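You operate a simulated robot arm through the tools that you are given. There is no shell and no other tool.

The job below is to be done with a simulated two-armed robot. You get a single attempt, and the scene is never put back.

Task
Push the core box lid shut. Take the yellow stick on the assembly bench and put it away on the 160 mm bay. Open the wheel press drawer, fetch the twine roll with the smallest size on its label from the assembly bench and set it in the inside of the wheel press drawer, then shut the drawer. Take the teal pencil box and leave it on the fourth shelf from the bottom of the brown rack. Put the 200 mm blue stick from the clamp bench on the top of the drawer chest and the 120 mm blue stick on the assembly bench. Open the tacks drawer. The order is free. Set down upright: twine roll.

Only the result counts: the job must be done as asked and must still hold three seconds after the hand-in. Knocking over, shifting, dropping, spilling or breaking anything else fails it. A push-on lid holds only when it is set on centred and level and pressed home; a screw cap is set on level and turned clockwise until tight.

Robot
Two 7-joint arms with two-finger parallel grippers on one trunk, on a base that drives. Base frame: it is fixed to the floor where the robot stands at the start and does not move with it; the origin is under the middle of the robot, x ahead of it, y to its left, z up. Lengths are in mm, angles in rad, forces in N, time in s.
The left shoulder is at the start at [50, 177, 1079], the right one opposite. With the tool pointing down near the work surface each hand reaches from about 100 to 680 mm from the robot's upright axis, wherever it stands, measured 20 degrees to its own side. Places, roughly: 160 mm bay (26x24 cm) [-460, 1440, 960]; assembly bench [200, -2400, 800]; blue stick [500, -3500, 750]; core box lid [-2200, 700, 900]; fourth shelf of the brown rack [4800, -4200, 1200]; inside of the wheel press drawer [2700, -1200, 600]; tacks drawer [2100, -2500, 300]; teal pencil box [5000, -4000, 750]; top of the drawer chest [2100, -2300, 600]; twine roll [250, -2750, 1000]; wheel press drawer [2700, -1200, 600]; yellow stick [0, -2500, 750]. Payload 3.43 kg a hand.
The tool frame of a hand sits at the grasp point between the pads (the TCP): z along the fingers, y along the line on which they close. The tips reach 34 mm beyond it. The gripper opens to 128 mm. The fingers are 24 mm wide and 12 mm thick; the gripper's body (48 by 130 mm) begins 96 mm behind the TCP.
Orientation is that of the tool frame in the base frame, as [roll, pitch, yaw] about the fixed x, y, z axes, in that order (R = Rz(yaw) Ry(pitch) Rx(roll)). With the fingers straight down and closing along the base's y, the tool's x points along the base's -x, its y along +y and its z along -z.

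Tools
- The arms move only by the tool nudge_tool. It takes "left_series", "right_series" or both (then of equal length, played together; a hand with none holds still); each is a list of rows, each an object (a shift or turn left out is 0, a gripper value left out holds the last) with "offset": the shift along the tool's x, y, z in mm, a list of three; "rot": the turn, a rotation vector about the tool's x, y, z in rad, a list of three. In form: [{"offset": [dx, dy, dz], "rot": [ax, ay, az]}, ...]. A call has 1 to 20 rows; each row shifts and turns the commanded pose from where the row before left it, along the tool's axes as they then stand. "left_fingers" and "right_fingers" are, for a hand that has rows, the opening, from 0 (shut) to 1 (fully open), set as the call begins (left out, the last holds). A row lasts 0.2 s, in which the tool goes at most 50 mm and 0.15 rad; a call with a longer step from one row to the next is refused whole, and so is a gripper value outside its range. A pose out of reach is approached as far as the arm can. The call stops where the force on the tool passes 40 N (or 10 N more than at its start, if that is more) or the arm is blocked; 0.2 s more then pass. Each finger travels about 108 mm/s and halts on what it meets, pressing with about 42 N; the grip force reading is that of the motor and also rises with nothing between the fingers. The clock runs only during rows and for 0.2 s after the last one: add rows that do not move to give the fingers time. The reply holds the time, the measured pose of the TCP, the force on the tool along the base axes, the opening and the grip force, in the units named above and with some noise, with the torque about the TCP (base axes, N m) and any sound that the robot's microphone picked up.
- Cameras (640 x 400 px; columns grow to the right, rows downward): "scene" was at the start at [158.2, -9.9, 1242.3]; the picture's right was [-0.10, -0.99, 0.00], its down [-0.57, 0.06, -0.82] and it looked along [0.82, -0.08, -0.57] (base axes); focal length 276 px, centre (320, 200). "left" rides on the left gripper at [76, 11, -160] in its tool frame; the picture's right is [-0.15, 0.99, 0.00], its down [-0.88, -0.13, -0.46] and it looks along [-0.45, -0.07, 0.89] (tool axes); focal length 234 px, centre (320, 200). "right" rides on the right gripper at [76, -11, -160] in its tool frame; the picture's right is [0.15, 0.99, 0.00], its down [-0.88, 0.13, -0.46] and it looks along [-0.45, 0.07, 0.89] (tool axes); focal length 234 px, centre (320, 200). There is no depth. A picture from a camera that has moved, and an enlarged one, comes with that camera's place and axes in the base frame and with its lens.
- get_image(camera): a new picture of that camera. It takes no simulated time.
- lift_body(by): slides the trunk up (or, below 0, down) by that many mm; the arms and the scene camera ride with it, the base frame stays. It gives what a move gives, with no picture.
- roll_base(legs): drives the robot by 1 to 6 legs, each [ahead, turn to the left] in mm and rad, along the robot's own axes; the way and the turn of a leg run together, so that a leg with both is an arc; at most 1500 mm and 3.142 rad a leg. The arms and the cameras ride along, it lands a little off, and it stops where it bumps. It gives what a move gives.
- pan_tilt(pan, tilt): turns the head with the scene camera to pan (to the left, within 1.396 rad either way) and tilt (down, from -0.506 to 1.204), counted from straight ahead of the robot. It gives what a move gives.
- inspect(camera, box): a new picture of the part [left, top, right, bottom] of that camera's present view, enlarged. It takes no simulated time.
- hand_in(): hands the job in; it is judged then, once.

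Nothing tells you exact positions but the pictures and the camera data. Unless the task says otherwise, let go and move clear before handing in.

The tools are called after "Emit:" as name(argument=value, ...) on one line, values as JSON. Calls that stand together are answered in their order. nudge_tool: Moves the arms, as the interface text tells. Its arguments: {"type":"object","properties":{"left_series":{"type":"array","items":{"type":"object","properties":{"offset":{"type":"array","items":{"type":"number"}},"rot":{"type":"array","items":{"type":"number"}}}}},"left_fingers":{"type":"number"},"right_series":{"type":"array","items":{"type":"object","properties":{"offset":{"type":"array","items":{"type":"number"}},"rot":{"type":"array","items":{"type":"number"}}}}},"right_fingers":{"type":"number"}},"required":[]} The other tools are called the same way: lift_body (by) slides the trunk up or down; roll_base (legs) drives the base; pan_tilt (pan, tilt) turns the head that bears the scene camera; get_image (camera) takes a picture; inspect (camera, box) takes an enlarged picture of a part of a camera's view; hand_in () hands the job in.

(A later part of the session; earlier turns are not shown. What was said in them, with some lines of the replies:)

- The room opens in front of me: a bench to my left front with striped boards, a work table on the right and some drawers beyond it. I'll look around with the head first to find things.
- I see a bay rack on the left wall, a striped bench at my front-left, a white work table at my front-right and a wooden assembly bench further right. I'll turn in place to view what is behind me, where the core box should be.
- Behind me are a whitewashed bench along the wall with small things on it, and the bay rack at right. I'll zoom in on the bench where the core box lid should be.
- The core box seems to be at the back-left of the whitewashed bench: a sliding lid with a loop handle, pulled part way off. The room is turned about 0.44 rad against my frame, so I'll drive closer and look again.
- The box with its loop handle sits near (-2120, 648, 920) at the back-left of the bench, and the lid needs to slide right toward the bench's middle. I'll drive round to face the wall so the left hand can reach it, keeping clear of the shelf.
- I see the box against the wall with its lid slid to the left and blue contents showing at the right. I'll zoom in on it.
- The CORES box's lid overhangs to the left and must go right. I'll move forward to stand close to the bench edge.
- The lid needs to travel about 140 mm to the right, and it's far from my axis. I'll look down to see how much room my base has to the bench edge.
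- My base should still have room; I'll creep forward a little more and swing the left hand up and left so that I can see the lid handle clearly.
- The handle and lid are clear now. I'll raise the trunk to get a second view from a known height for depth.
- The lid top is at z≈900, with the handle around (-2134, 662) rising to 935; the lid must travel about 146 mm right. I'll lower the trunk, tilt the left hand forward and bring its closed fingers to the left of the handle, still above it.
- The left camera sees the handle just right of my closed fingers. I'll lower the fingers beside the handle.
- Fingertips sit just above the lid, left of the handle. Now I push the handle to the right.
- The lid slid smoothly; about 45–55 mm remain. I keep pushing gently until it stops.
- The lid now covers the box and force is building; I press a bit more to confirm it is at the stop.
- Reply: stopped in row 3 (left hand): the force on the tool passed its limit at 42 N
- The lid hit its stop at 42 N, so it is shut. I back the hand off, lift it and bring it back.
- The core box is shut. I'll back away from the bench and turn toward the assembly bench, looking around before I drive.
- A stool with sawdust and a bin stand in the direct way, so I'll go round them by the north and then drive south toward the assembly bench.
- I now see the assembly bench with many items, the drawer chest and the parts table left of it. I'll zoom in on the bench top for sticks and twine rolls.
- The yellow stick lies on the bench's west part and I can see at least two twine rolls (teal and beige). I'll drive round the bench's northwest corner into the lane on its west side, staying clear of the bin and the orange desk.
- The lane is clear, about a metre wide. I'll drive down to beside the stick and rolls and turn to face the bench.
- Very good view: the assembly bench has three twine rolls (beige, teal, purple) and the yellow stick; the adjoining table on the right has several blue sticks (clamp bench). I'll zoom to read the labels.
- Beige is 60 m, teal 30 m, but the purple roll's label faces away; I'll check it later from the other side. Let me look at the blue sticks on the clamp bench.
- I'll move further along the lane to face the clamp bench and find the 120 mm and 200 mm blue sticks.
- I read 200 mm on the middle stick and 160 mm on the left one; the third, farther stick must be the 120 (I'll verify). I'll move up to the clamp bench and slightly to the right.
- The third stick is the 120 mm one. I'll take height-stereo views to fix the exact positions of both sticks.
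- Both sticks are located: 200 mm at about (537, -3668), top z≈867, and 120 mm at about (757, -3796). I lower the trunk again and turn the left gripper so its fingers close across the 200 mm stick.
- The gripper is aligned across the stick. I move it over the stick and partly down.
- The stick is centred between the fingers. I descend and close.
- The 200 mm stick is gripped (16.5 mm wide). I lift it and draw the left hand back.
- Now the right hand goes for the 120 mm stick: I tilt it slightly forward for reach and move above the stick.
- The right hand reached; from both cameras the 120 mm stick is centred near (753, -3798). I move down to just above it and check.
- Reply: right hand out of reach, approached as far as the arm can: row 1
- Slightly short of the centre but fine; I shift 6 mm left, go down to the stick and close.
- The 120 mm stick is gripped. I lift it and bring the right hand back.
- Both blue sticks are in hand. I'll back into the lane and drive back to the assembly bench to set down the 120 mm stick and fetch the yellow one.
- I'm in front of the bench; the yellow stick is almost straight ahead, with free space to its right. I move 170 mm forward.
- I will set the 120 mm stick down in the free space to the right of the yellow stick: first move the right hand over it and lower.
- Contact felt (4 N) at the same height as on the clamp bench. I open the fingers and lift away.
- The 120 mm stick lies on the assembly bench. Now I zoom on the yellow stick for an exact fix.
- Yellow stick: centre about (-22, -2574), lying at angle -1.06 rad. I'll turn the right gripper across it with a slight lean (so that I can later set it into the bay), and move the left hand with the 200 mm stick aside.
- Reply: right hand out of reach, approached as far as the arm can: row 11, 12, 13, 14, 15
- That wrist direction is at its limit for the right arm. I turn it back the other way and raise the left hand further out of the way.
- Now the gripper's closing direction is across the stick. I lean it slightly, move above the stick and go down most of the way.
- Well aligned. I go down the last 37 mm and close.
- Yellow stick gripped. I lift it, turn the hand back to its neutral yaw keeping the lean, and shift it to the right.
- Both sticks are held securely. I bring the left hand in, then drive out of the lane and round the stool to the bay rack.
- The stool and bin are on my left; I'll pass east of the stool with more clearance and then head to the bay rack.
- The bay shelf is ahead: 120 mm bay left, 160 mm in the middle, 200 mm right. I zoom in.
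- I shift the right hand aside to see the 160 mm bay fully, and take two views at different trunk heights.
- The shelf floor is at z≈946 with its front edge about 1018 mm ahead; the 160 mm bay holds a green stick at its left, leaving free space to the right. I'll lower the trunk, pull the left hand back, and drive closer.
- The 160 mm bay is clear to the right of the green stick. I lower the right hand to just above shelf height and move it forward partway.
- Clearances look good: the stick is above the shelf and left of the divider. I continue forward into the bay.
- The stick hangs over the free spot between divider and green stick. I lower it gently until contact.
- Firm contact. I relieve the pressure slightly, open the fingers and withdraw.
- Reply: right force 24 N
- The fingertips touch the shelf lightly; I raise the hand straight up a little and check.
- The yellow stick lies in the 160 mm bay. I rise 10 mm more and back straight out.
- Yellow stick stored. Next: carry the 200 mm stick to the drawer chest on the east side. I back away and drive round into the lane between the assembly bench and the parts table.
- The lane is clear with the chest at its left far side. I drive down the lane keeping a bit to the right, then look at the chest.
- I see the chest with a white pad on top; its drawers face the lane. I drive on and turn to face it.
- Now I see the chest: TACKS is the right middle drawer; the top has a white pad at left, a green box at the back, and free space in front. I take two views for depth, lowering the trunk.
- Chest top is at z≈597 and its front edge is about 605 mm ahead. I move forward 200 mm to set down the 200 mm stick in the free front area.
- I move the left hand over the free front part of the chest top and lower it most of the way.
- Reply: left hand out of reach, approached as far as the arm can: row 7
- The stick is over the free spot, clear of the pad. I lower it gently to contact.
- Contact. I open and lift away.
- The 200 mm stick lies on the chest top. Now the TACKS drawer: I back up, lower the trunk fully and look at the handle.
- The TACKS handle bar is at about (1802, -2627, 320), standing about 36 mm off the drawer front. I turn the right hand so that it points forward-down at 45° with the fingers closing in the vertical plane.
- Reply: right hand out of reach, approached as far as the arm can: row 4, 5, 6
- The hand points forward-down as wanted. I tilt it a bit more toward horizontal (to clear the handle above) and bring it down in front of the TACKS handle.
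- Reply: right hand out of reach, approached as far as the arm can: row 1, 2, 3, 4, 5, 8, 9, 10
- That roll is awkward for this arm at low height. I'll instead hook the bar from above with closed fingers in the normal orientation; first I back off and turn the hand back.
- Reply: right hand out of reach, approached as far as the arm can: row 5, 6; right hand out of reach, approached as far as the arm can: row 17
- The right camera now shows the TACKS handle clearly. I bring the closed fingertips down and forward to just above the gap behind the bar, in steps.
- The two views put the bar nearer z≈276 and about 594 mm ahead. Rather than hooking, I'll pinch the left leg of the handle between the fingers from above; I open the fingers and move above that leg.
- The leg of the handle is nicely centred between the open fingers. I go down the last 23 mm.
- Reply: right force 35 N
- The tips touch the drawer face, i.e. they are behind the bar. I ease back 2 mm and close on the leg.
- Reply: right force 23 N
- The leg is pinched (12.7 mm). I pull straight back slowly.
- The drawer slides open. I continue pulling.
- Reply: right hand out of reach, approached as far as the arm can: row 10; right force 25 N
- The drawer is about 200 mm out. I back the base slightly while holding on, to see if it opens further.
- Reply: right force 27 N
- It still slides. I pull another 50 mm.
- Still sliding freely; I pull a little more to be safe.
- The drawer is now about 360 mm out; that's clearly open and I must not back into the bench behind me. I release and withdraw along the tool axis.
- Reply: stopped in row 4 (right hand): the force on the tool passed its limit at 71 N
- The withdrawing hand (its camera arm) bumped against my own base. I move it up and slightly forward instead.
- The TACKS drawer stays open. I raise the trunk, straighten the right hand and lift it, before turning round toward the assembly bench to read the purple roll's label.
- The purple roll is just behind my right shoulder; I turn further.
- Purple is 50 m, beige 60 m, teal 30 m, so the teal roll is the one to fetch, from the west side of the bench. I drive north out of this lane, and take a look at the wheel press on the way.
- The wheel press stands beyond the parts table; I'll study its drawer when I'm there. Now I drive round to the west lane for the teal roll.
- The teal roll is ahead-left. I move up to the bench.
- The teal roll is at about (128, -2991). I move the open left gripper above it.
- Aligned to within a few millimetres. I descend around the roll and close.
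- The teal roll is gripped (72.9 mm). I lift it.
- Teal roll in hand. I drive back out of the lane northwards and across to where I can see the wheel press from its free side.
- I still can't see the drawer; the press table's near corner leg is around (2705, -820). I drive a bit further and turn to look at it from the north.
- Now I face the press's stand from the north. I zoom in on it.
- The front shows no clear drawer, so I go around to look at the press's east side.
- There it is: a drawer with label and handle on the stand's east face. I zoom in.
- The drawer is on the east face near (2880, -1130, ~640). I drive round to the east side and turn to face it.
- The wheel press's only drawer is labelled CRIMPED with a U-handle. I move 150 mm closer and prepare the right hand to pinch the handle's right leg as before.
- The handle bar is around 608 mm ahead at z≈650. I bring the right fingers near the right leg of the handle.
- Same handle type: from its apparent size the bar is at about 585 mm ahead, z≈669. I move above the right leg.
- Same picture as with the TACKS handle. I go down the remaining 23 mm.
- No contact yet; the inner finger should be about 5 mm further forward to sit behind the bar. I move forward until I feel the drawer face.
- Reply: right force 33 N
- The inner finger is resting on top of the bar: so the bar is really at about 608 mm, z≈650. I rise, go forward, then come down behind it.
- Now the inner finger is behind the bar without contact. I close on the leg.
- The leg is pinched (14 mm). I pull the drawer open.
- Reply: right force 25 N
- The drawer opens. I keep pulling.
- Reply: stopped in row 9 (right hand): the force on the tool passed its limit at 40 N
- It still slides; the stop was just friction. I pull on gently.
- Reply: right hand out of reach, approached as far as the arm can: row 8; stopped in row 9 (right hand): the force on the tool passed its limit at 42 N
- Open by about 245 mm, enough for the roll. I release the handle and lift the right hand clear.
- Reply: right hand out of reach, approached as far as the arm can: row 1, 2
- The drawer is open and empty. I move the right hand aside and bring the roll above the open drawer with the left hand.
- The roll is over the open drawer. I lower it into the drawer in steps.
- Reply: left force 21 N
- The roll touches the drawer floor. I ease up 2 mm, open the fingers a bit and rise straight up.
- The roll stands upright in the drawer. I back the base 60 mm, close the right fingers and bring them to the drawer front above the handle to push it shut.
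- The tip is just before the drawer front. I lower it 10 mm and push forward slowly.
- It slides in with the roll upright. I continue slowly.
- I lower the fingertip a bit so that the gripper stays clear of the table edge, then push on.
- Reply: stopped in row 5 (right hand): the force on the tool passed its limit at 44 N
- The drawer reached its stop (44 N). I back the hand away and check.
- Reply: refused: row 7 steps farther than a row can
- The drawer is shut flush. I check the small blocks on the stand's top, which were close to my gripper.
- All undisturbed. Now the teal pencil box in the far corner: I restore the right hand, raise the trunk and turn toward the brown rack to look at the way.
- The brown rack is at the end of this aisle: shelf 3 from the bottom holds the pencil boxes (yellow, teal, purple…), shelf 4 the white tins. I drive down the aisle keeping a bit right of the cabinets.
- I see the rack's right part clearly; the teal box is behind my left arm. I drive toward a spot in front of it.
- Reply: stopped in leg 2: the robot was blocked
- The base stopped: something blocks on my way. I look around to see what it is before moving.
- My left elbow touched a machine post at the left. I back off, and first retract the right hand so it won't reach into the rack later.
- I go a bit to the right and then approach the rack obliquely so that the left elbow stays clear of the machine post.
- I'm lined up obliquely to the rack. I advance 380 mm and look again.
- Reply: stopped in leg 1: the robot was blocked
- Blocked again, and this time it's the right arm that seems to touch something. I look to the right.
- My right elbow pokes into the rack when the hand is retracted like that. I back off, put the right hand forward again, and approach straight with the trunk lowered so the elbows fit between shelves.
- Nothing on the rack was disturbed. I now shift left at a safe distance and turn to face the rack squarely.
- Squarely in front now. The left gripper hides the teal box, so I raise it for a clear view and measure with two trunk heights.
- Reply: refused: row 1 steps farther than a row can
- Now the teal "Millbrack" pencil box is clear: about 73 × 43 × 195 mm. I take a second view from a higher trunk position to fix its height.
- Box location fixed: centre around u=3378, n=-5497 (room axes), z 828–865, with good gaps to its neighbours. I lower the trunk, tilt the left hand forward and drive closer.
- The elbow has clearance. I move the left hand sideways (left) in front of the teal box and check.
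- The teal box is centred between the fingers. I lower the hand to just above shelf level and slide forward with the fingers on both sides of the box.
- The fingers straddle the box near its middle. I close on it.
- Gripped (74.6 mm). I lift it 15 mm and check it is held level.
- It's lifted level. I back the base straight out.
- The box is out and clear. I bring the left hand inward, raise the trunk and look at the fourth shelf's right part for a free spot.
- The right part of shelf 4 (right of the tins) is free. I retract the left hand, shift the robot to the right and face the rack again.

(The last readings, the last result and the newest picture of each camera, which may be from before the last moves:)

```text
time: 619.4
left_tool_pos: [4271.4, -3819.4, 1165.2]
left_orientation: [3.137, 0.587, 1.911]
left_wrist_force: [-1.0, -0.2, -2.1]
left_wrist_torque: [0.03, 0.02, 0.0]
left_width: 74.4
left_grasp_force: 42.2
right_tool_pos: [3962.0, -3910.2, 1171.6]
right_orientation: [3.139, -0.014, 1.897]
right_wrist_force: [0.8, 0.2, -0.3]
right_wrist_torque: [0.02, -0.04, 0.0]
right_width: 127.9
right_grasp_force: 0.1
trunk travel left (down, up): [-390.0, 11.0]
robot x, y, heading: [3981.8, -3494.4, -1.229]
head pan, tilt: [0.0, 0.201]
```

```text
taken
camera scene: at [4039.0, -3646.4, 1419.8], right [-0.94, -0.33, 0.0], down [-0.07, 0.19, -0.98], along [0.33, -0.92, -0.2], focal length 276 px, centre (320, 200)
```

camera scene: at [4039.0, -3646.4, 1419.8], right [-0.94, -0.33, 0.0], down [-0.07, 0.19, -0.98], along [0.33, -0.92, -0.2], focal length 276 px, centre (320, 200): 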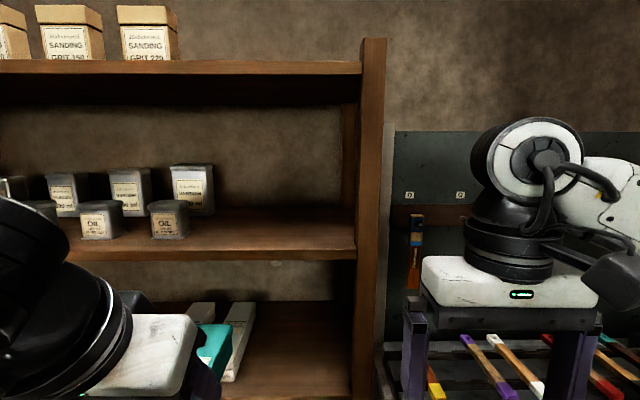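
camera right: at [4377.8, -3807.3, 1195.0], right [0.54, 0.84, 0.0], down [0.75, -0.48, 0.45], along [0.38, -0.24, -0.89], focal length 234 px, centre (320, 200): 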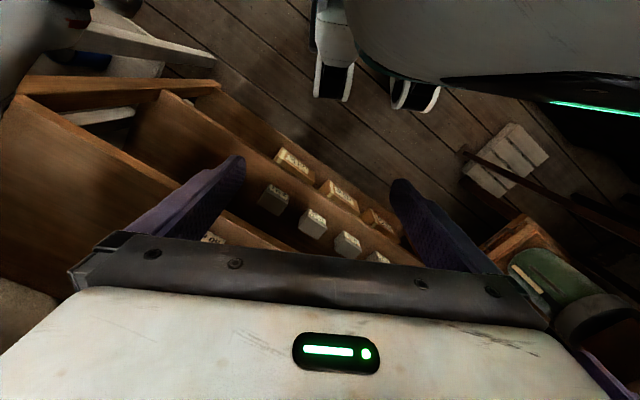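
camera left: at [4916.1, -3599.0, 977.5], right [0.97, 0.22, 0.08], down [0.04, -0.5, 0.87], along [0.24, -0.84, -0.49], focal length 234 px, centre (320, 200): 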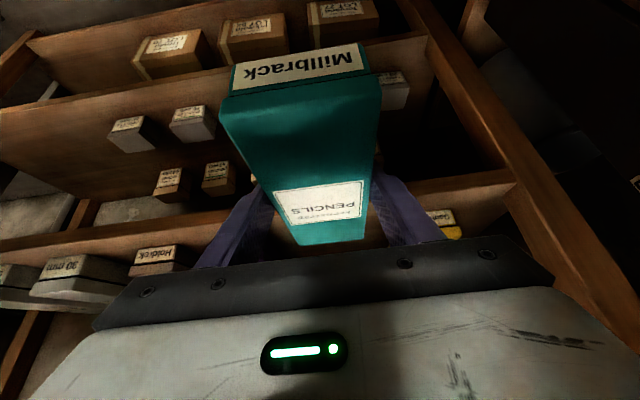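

The free part of shelf 4 is clearly visible right of the OIL tin. I measure its height with a second view.

Emit:
inspect(camera="scene", box=[140, 150, 400, 290])

Emit:
lift_body(by=-120)

Emit:
inspect(camera="scene", box=[140, 110, 400, 250])

```text
2.46 times, centred on (270, 220) of scene
camera zoom: at [4039.0, -3646.4, 1419.8], right [-0.94, -0.33, 0.0], down [-0.07, 0.19, -0.98], along [0.33, -0.92, -0.2], focal length 679 px, centre (443, 151)
```

zoom: 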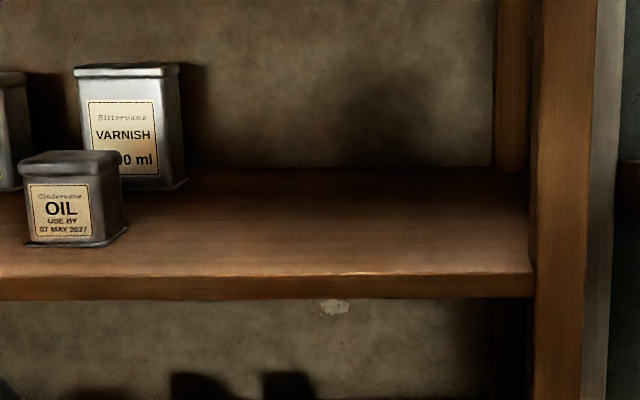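

```text
time: 620.9
left_tool_pos: [4271.0, -3820.5, 1045.2]
left_orientation: [3.139, 0.586, 1.911]
left_wrist_force: [1.6, 0.0, -2.2]
left_wrist_torque: [0.04, 0.01, 0.0]
left_width: 74.6
left_grasp_force: 41.8
right_tool_pos: [3960.4, -3910.1, 1050.7]
right_orientation: [3.139, -0.014, 1.897]
right_wrist_force: [-0.1, 0.1, 0.1]
right_wrist_torque: [0.0, 0.0, 0.03]
right_width: 128.1
right_grasp_force: 0.0
trunk travel left (down, up): [-270.0, 131.0]
robot x, y, heading: [3983.6, -3490.2, -1.224]
head pan, tilt: [0.0, 0.201]
```

```text
2.46 times, centred on (270, 180) of scene
camera zoom: at [4038.9, -3646.2, 1299.9], right [-0.94, -0.33, 0.0], down [-0.07, 0.19, -0.98], along [0.33, -0.92, -0.2], focal length 679 px, centre (443, 249)
```

zoom: 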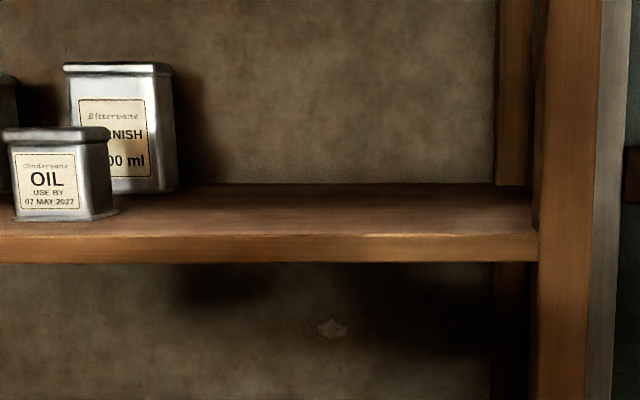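

Shelf 4's top is at z≈1197. I raise the trunk and the left hand so the box clears the shelf edge, and drive closer.

Emit:
lift_body(by=120)

Emit:
nudge_tool(left_series=[{"offset": [-24.9, -10, -37.5]}, {"offset": [-24.9, -10, -37.5]}, {"offset": [0, -10, 0]}, {}])

Emit:
roll_base(legs=[[0, 0.006], [205, 0]])

Emit:
get_image(camera="scene")

Emit:
get_image(camera="left")

```text
time: 622.4
left_tool_pos: [4271.2, -3819.9, 1165.4]
left_orientation: [3.139, 0.586, 1.91]
left_wrist_force: [0.3, 0.4, -2.1]
left_wrist_torque: [0.04, 0.04, -0.04]
left_width: 74.6
left_grasp_force: 41.8
right_tool_pos: [3961.7, -3909.5, 1171.3]
right_orientation: [3.138, -0.015, 1.898]
right_wrist_force: [0.3, -0.1, -0.2]
right_wrist_torque: [-0.04, 0.03, -0.03]
right_width: 127.9
right_grasp_force: 0.1
trunk travel left (down, up): [-390.0, 11.0]
robot x, y, heading: [3981.2, -3491.1, -1.233]
head pan, tilt: [0.0, 0.201]
```

```text
time: 623.4
left_tool_pos: [4242.3, -3830.7, 1255.9]
left_orientation: [3.137, 0.588, 1.91]
left_wrist_force: [0.5, 0.0, -2.1]
left_wrist_torque: [-0.02, -0.02, 0.03]
left_width: 74.8
left_grasp_force: 42.5
right_tool_pos: [3961.6, -3909.3, 1170.6]
right_orientation: [3.137, -0.014, 1.896]
right_wrist_force: [-0.2, 0.3, 1.1]
right_wrist_torque: [-0.02, 0.0, -0.01]
right_width: 127.9
right_grasp_force: 0.1
trunk travel left (down, up): [-390.0, 11.0]
robot x, y, heading: [3983.9, -3491.2, -1.229]
head pan, tilt: [0.0, 0.201]
```

```text
time: 625.3
left_tool_pos: [4313.6, -4022.5, 1255.1]
left_orientation: [3.137, 0.588, 1.917]
left_wrist_force: [0.1, -0.1, -1.3]
left_wrist_torque: [0.07, 0.0, -0.03]
left_width: 74.8
left_grasp_force: 41.7
right_tool_pos: [4033.2, -4104.3, 1169.5]
right_orientation: [3.139, -0.015, 1.901]
right_wrist_force: [0.3, -0.5, 0.3]
right_wrist_torque: [0.01, 0.02, -0.02]
right_width: 127.8
right_grasp_force: 0.1
trunk travel left (down, up): [-390.0, 11.0]
robot x, y, heading: [4056.0, -3682.7, -1.226]
head pan, tilt: [0.0, 0.201]
```

```text
taken
camera scene: at [4109.9, -3839.9, 1419.7], right [-0.94, -0.34, 0.0], down [-0.07, 0.19, -0.98], along [0.33, -0.92, -0.2], focal length 276 px, centre (320, 200)
```

scene: 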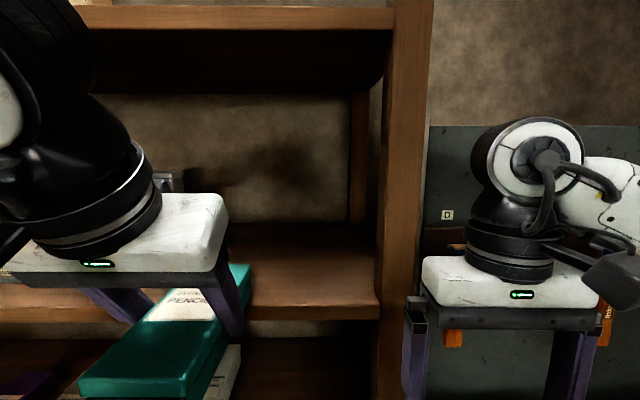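

```text
taken
camera left: at [4273.7, -3877.2, 1347.0], right [0.97, 0.22, 0.08], down [0.04, -0.5, 0.87], along [0.23, -0.84, -0.49], focal length 234 px, centre (320, 200)
```

left: 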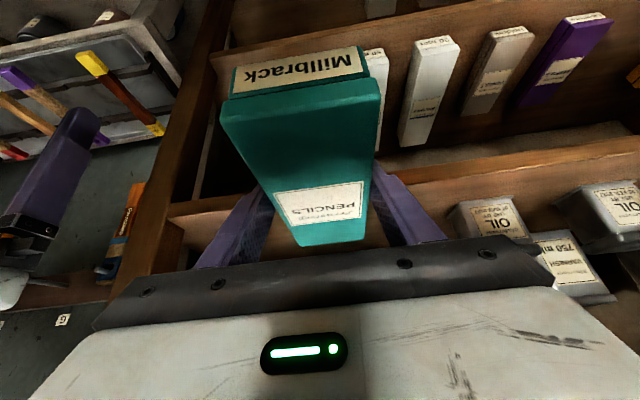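

Box is above shelf height, in line with the free spot. I move it in over the shelf.

Emit:
nudge_tool(left_series=[{"offset": [-35, 0, 23.2]}, {"offset": [-35, 0, 23.2]}, {"offset": [-35, 0, 23.2]}, {}])

Emit:
get_image(camera="scene")

Emit:
get_image(camera="left")

```text
time: 626.3
left_tool_pos: [4356.2, -4139.0, 1256.0]
left_orientation: [3.139, 0.587, 1.914]
left_wrist_force: [-0.5, 0.1, -3.0]
left_wrist_torque: [0.01, 0.02, 0.03]
left_width: 74.5
left_grasp_force: 42.6
right_tool_pos: [4032.8, -4103.7, 1170.7]
right_orientation: [3.141, -0.014, 1.902]
right_wrist_force: [0.3, 0.0, -0.2]
right_wrist_torque: [-0.03, -0.01, 0.02]
right_width: 128.0
right_grasp_force: 0.1
trunk travel left (down, up): [-390.0, 11.0]
robot x, y, heading: [4052.2, -3683.8, -1.224]
head pan, tilt: [0.0, 0.201]
```

```text
taken
camera scene: at [4109.6, -3838.6, 1419.9], right [-0.94, -0.34, 0.0], down [-0.07, 0.19, -0.98], along [0.33, -0.92, -0.2], focal length 276 px, centre (320, 200)
```

scene: 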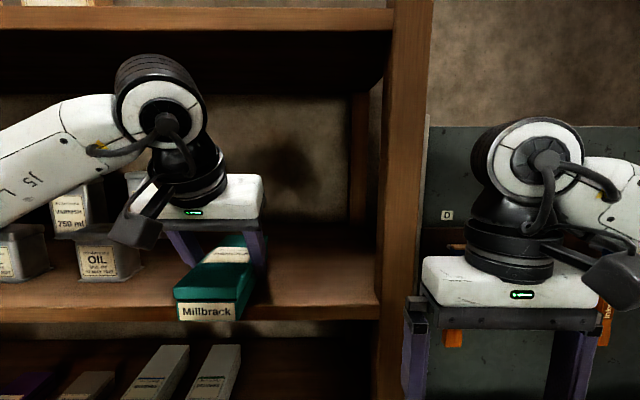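

```text
taken
camera left: at [4316.4, -3994.3, 1346.5], right [0.97, 0.22, 0.08], down [0.04, -0.5, 0.87], along [0.23, -0.84, -0.49], focal length 234 px, centre (320, 200)
```

left: 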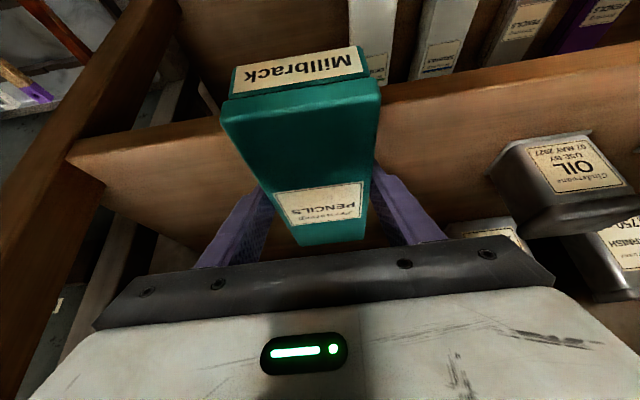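

Emit:
nudge_tool(left_series=[{"offset": [-35, 0, 23.2]}, {"offset": [-35, 0, 23.2]}, {}])

Emit:
get_image(camera="scene")

Emit:
get_image(camera="left")

```text
time: 627.1
left_tool_pos: [4387.1, -4220.2, 1256.3]
left_orientation: [3.14, 0.587, 1.917]
left_wrist_force: [-0.7, 0.3, -1.6]
left_wrist_torque: [-0.01, 0.03, 0.01]
left_width: 74.4
left_grasp_force: 41.7
right_tool_pos: [4032.5, -4102.4, 1170.9]
right_orientation: [3.138, -0.014, 1.902]
right_wrist_force: [0.3, 1.3, -0.3]
right_wrist_torque: [0.0, 0.04, 0.04]
right_width: 128.1
right_grasp_force: 0.1
trunk travel left (down, up): [-390.0, 11.0]
robot x, y, heading: [4050.8, -3684.0, -1.22]
head pan, tilt: [0.0, 0.201]
```

```text
taken
camera scene: at [4109.7, -3838.8, 1419.8], right [-0.94, -0.34, 0.0], down [-0.07, 0.19, -0.98], along [0.33, -0.92, -0.2], focal length 276 px, centre (320, 200)
```

scene: 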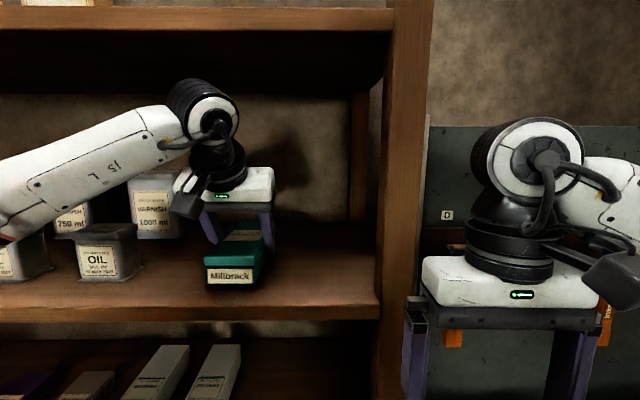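

```text
taken
camera left: at [4345.7, -4074.1, 1347.4], right [0.97, 0.22, 0.08], down [0.04, -0.5, 0.87], along [0.23, -0.84, -0.49], focal length 234 px, centre (320, 200)
```

left: 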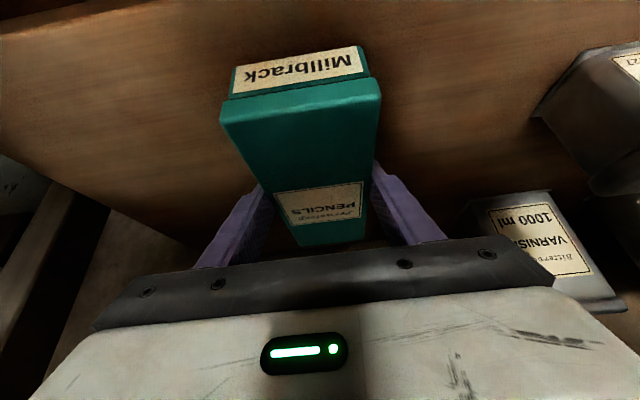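

Right above the free spot. I lower it gently until it touches.

Emit:
nudge_tool(left_series=[{"offset": [5.5, 0, 8.3]}, {"offset": [2.2, 0, 3.3]}, {}])

Emit:
nudge_tool(left_series=[{"offset": [1.7, 0, 2.5]}, {}])

Emit:
nudge_tool(left_series=[{"offset": [1.7, 0, 2.5]}, {}])

```text
time: 627.9
left_tool_pos: [4386.0, -4220.1, 1241.2]
left_orientation: [3.139, 0.587, 1.917]
left_wrist_force: [-0.6, -0.5, -1.9]
left_wrist_torque: [0.01, 0.02, -0.01]
left_width: 74.5
left_grasp_force: 42.1
right_tool_pos: [4033.3, -4103.5, 1170.5]
right_orientation: [3.138, -0.013, 1.902]
right_wrist_force: [0.4, 0.8, -0.5]
right_wrist_torque: [0.01, -0.01, 0.0]
right_width: 127.8
right_grasp_force: 0.0
trunk travel left (down, up): [-390.0, 11.0]
robot x, y, heading: [4054.1, -3685.9, -1.222]
head pan, tilt: [0.0, 0.201]
```

```text
time: 628.5
left_tool_pos: [4385.7, -4219.9, 1241.2]
left_orientation: [3.138, 0.59, 1.919]
left_wrist_force: [1.1, -0.2, 4.3]
left_wrist_torque: [-0.73, -0.05, 0.1]
left_width: 74.6
left_grasp_force: 42.1
right_tool_pos: [4032.4, -4103.2, 1171.9]
right_orientation: [3.14, -0.015, 1.903]
right_wrist_force: [-0.4, -0.4, -0.2]
right_wrist_torque: [0.02, -0.04, -0.04]
right_width: 128.0
right_grasp_force: 0.1
trunk travel left (down, up): [-390.0, 11.0]
robot x, y, heading: [4052.8, -3689.6, -1.221]
head pan, tilt: [0.0, 0.201]
```

```text
time: 629.1
left_tool_pos: [4386.1, -4218.4, 1241.3]
left_orientation: [3.141, 0.595, 1.918]
left_wrist_force: [6.0, -6.8, 24.5]
left_wrist_torque: [0.91, 0.52, -0.19]
left_width: 74.5
left_grasp_force: 41.9
right_tool_pos: [4032.7, -4103.0, 1172.2]
right_orientation: [3.138, -0.014, 1.904]
right_wrist_force: [0.1, 0.0, -0.5]
right_wrist_torque: [0.01, 0.0, 0.02]
right_width: 128.1
right_grasp_force: 0.0
trunk travel left (down, up): [-390.0, 11.0]
robot x, y, heading: [4055.6, -3690.2, -1.219]
head pan, tilt: [0.0, 0.201]
```

The box rests on the shelf. I relieve the pressure, open the fingers slightly and withdraw straight back.

Emit:
nudge_tool(left_series=[{"offset": [-1.4, 0, -2.1]}, {}])

Emit:
nudge_tool(left_series=[{}, {}, {}], left_fingers=0.78)

Emit:
get_image(camera="left")

Emit:
get_image(camera="scene")

```text
time: 629.7
left_tool_pos: [4385.0, -4219.1, 1241.3]
left_orientation: [3.138, 0.591, 1.917]
left_wrist_force: [3.1, -5.7, 16.4]
left_wrist_torque: [-1.23, 0.22, 0.09]
left_width: 74.7
left_grasp_force: 41.7
right_tool_pos: [4032.9, -4101.4, 1171.2]
right_orientation: [3.137, -0.014, 1.902]
right_wrist_force: [-1.2, 0.0, 0.1]
right_wrist_torque: [0.01, 0.01, 0.0]
right_width: 127.9
right_grasp_force: 0.1
trunk travel left (down, up): [-390.0, 11.0]
robot x, y, heading: [4050.1, -3683.7, -1.227]
head pan, tilt: [0.0, 0.201]
```

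```text
time: 630.5
left_tool_pos: [4385.4, -4219.1, 1237.8]
left_orientation: [3.14, 0.585, 1.913]
left_wrist_force: [0.0, 0.1, -1.0]
left_wrist_torque: [0.0, -0.01, 0.01]
left_width: 100.0
left_grasp_force: 0.0
right_tool_pos: [4032.7, -4102.8, 1171.4]
right_orientation: [3.135, -0.015, 1.903]
right_wrist_force: [0.6, 0.2, 0.0]
right_wrist_torque: [0.0, -0.01, 0.02]
right_width: 127.9
right_grasp_force: 0.0
trunk travel left (down, up): [-390.0, 11.0]
robot x, y, heading: [4050.6, -3682.6, -1.222]
head pan, tilt: [0.0, 0.201]
```

```text
taken
camera left: at [4344.6, -4074.2, 1329.5], right [0.97, 0.22, 0.08], down [0.04, -0.5, 0.87], along [0.23, -0.84, -0.49], focal length 234 px, centre (320, 200)
```

left: 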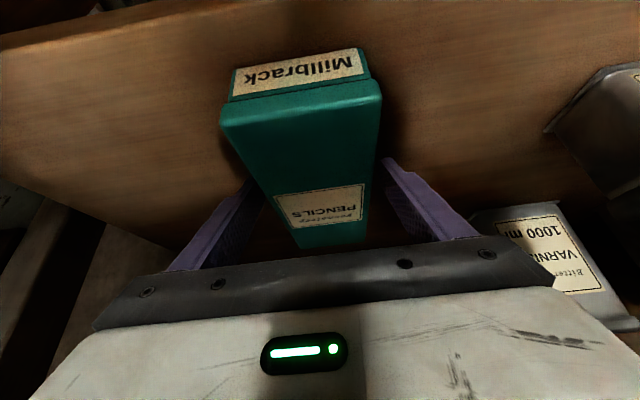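

```text
taken
camera scene: at [4109.5, -3839.1, 1419.8], right [-0.94, -0.34, 0.0], down [-0.07, 0.19, -0.98], along [0.33, -0.92, -0.2], focal length 276 px, centre (320, 200)
```

scene: 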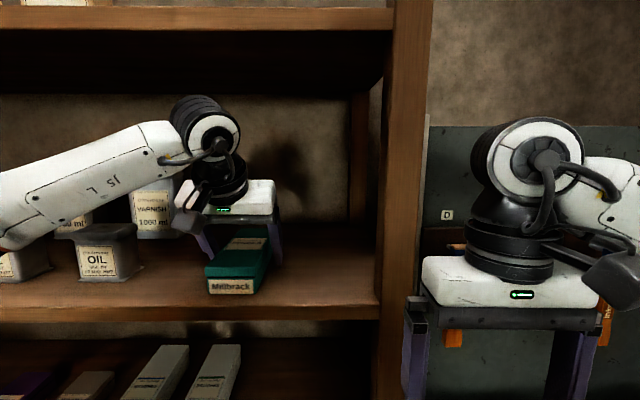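

Emit:
nudge_tool(left_series=[{"offset": [-4.2, 0, -6.3]}, {"offset": [-8.3, 0, -12.5]}, {"offset": [-8.3, 0, -12.5]}, {"offset": [-5.5, 0, -8.3]}, {"offset": [33.3, 0, -22.1]}, {"offset": [33.3, 0, -22.1]}, {"offset": [33.3, 0, -22.1]}, {"offset": [33.3, 0, -22.1]}, {"offset": [33.3, 0, -22.1]}, {}])

Emit:
get_image(camera="scene")

Emit:
get_image(camera="left")

```text
time: 632.7
left_tool_pos: [4317.5, -4030.5, 1286.7]
left_orientation: [3.138, 0.586, 1.917]
left_wrist_force: [-0.6, -0.4, 0.0]
left_wrist_torque: [0.03, -0.02, 0.0]
left_width: 100.0
left_grasp_force: 0.0
right_tool_pos: [4033.2, -4103.6, 1169.8]
right_orientation: [3.136, -0.014, 1.901]
right_wrist_force: [-0.3, -0.2, 0.3]
right_wrist_torque: [0.02, 0.02, -0.02]
right_width: 127.9
right_grasp_force: 0.1
trunk travel left (down, up): [-390.0, 11.0]
robot x, y, heading: [4055.7, -3687.9, -1.218]
head pan, tilt: [0.0, 0.201]
```

```text
taken
camera scene: at [4109.7, -3839.4, 1419.7], right [-0.94, -0.34, 0.0], down [-0.07, 0.19, -0.98], along [0.33, -0.92, -0.2], focal length 276 px, centre (320, 200)
```

scene: 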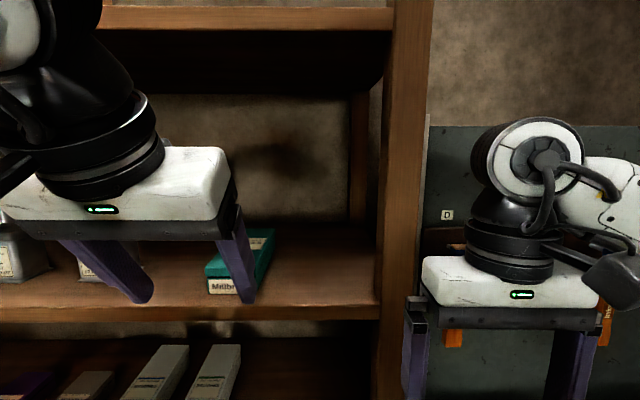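

```text
taken
camera left: at [4276.5, -3885.4, 1377.5], right [0.97, 0.22, 0.08], down [0.04, -0.5, 0.87], along [0.23, -0.84, -0.49], focal length 234 px, centre (320, 200)
```

left: 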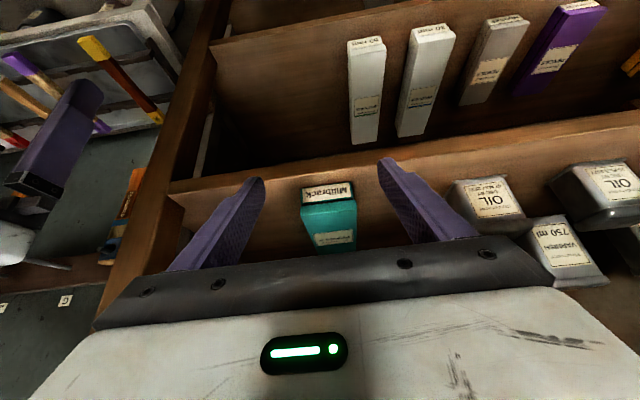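

The pencil box sits on shelf 4. I back away and take a last look at the whole rack.

Emit:
roll_base(legs=[[-400, 0]])

Emit:
pan_tilt(pan=0.1, tilt=0.3)

Emit:
get_image(camera="scene")

Emit:
inspect(camera="scene", box=[130, 100, 420, 300])

```text
time: 635.2
left_tool_pos: [4180.3, -3654.4, 1287.4]
left_orientation: [3.137, 0.587, 1.918]
left_wrist_force: [-0.3, 0.0, 0.3]
left_wrist_torque: [-0.03, 0.01, 0.0]
left_width: 99.8
left_grasp_force: 0.0
right_tool_pos: [3896.6, -3726.1, 1170.8]
right_orientation: [3.138, -0.013, 1.902]
right_wrist_force: [0.5, -0.3, 0.0]
right_wrist_torque: [-0.02, -0.01, 0.05]
right_width: 128.0
right_grasp_force: 0.1
trunk travel left (down, up): [-390.0, 11.0]
robot x, y, heading: [3918.6, -3307.8, -1.221]
head pan, tilt: [0.0, 0.201]
```

```text
time: 635.9
left_tool_pos: [4180.2, -3654.2, 1286.3]
left_orientation: [3.137, 0.586, 1.916]
left_wrist_force: [0.1, -0.3, 0.3]
left_wrist_torque: [0.03, 0.0, 0.0]
left_width: 99.6
left_grasp_force: 0.1
right_tool_pos: [3897.3, -3727.0, 1170.6]
right_orientation: [3.136, -0.014, 1.902]
right_wrist_force: [0.8, 0.0, 0.5]
right_wrist_torque: [0.01, 0.0, -0.01]
right_width: 128.0
right_grasp_force: 0.2
trunk travel left (down, up): [-390.0, 11.0]
robot x, y, heading: [3915.4, -3308.1, -1.224]
head pan, tilt: [0.099, 0.3]
```

```text
taken
camera scene: at [3982.1, -3459.3, 1410.5], right [-0.9, -0.43, 0.0], down [-0.13, 0.27, -0.96], along [0.41, -0.86, -0.3], focal length 276 px, centre (320, 200)
```

scene: 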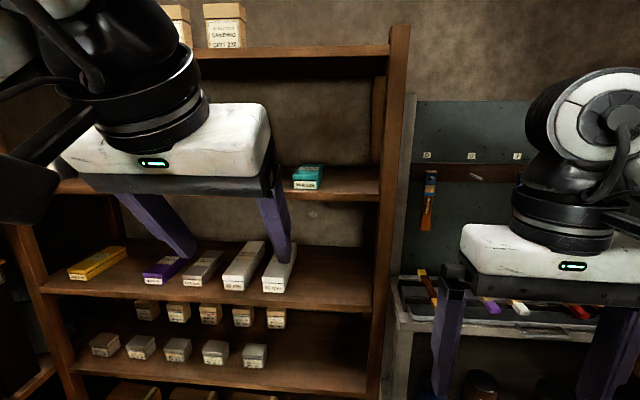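

```text
2.00 times, centred on (275, 200) of scene
camera zoom: at [3982.1, -3459.3, 1410.5], right [-0.9, -0.43, 0.0], down [-0.13, 0.27, -0.96], along [0.41, -0.86, -0.3], focal length 552 px, centre (410, 200)
```

zoom: 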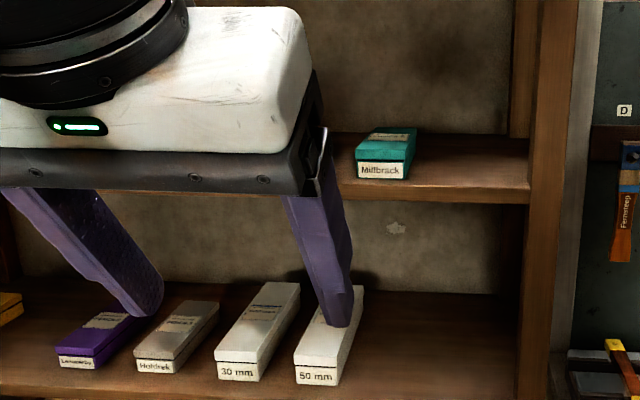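

Emit:
nudge_tool(left_series=[{"offset": [24.9, 0, 37.5]}, {"offset": [24.9, 0, 37.5]}, {"offset": [24.9, 0, 37.5]}, {"offset": [24.9, 0, 37.5]}, {"offset": [24.9, 0, 37.5]}, {}])

Emit:
pan_tilt(pan=0.35, tilt=0.25)

Emit:
get_image(camera="scene")

```text
time: 637.3
left_tool_pos: [4180.6, -3653.3, 1059.6]
left_orientation: [3.141, 0.586, 1.919]
left_wrist_force: [0.0, -0.1, 0.0]
left_wrist_torque: [-0.02, -0.02, 0.02]
left_width: 99.7
left_grasp_force: 0.1
right_tool_pos: [3896.5, -3726.8, 1170.5]
right_orientation: [3.137, -0.015, 1.901]
right_wrist_force: [0.4, -0.2, -0.1]
right_wrist_torque: [0.01, 0.01, -0.01]
right_width: 128.0
right_grasp_force: 0.1
trunk travel left (down, up): [-390.0, 11.0]
robot x, y, heading: [3913.8, -3311.9, -1.221]
head pan, tilt: [0.099, 0.3]
```

```text
time: 638.1
left_tool_pos: [4181.6, -3653.4, 1061.2]
left_orientation: [3.136, 0.586, 1.918]
left_wrist_force: [-0.1, 0.4, 0.4]
left_wrist_torque: [0.01, 0.02, 0.02]
left_width: 100.2
left_grasp_force: 0.2
right_tool_pos: [3897.7, -3726.6, 1171.6]
right_orientation: [3.136, -0.016, 1.902]
right_wrist_force: [-0.3, -0.4, -0.2]
right_wrist_torque: [-0.02, -0.02, -0.02]
right_width: 128.2
right_grasp_force: 0.1
trunk travel left (down, up): [-390.0, 11.0]
robot x, y, heading: [3918.6, -3312.3, -1.222]
head pan, tilt: [0.351, 0.25]
```

```text
taken
camera scene: at [4001.7, -3446.6, 1415.2], right [-0.77, -0.64, 0.0], down [-0.16, 0.19, -0.97], along [0.62, -0.74, -0.25], focal length 276 px, centre (320, 200)
```

scene: 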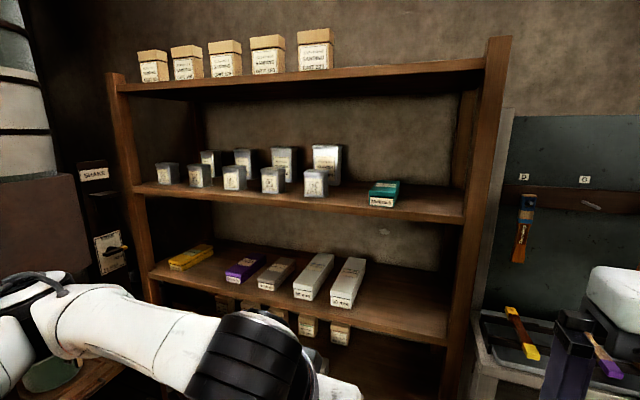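

Everything is in place: the rack's other items stand untouched, the teal box is on the fourth shelf, hands are empty and clear. All parts of the job are done, so I hand it in.

Emit:
hand_in()

```text
The job is handed in.
```

I finished every part of the job and handed it in. No result has come back yet.

- **Core box:** I slid the lid shut until it hit its stop.
- **Yellow stick:** It lies in the 160 mm bay, to the right of the green stick already there.
- **Twine roll:** The teal roll has the smallest label, 30 m (the others read 50 m and 60 m). It stood upright in the wheel press drawer (labelled CRIMPED) when I pushed the drawer shut. I did not reopen the drawer to check it afterwards.
- **Blue sticks:** The 200 mm stick is on top of the drawer chest, and the 120 mm stick is on the assembly bench.
- **Tacks drawer:** It is open about 360 mm. It was still sliding when I stopped, because my base was close to the bench behind.
- **Teal pencil box:** It is on the fourth shelf from the bottom of the brown rack, to the right of the tins.

On the way to the rack I bumped twice: my left elbow on the machine post beside the rack, and my right elbow most likely on the rack itself. In the final view the tins and boxes I could see on the rack were upright and in place. I did not look again at the chest, benches or bay after leaving them.
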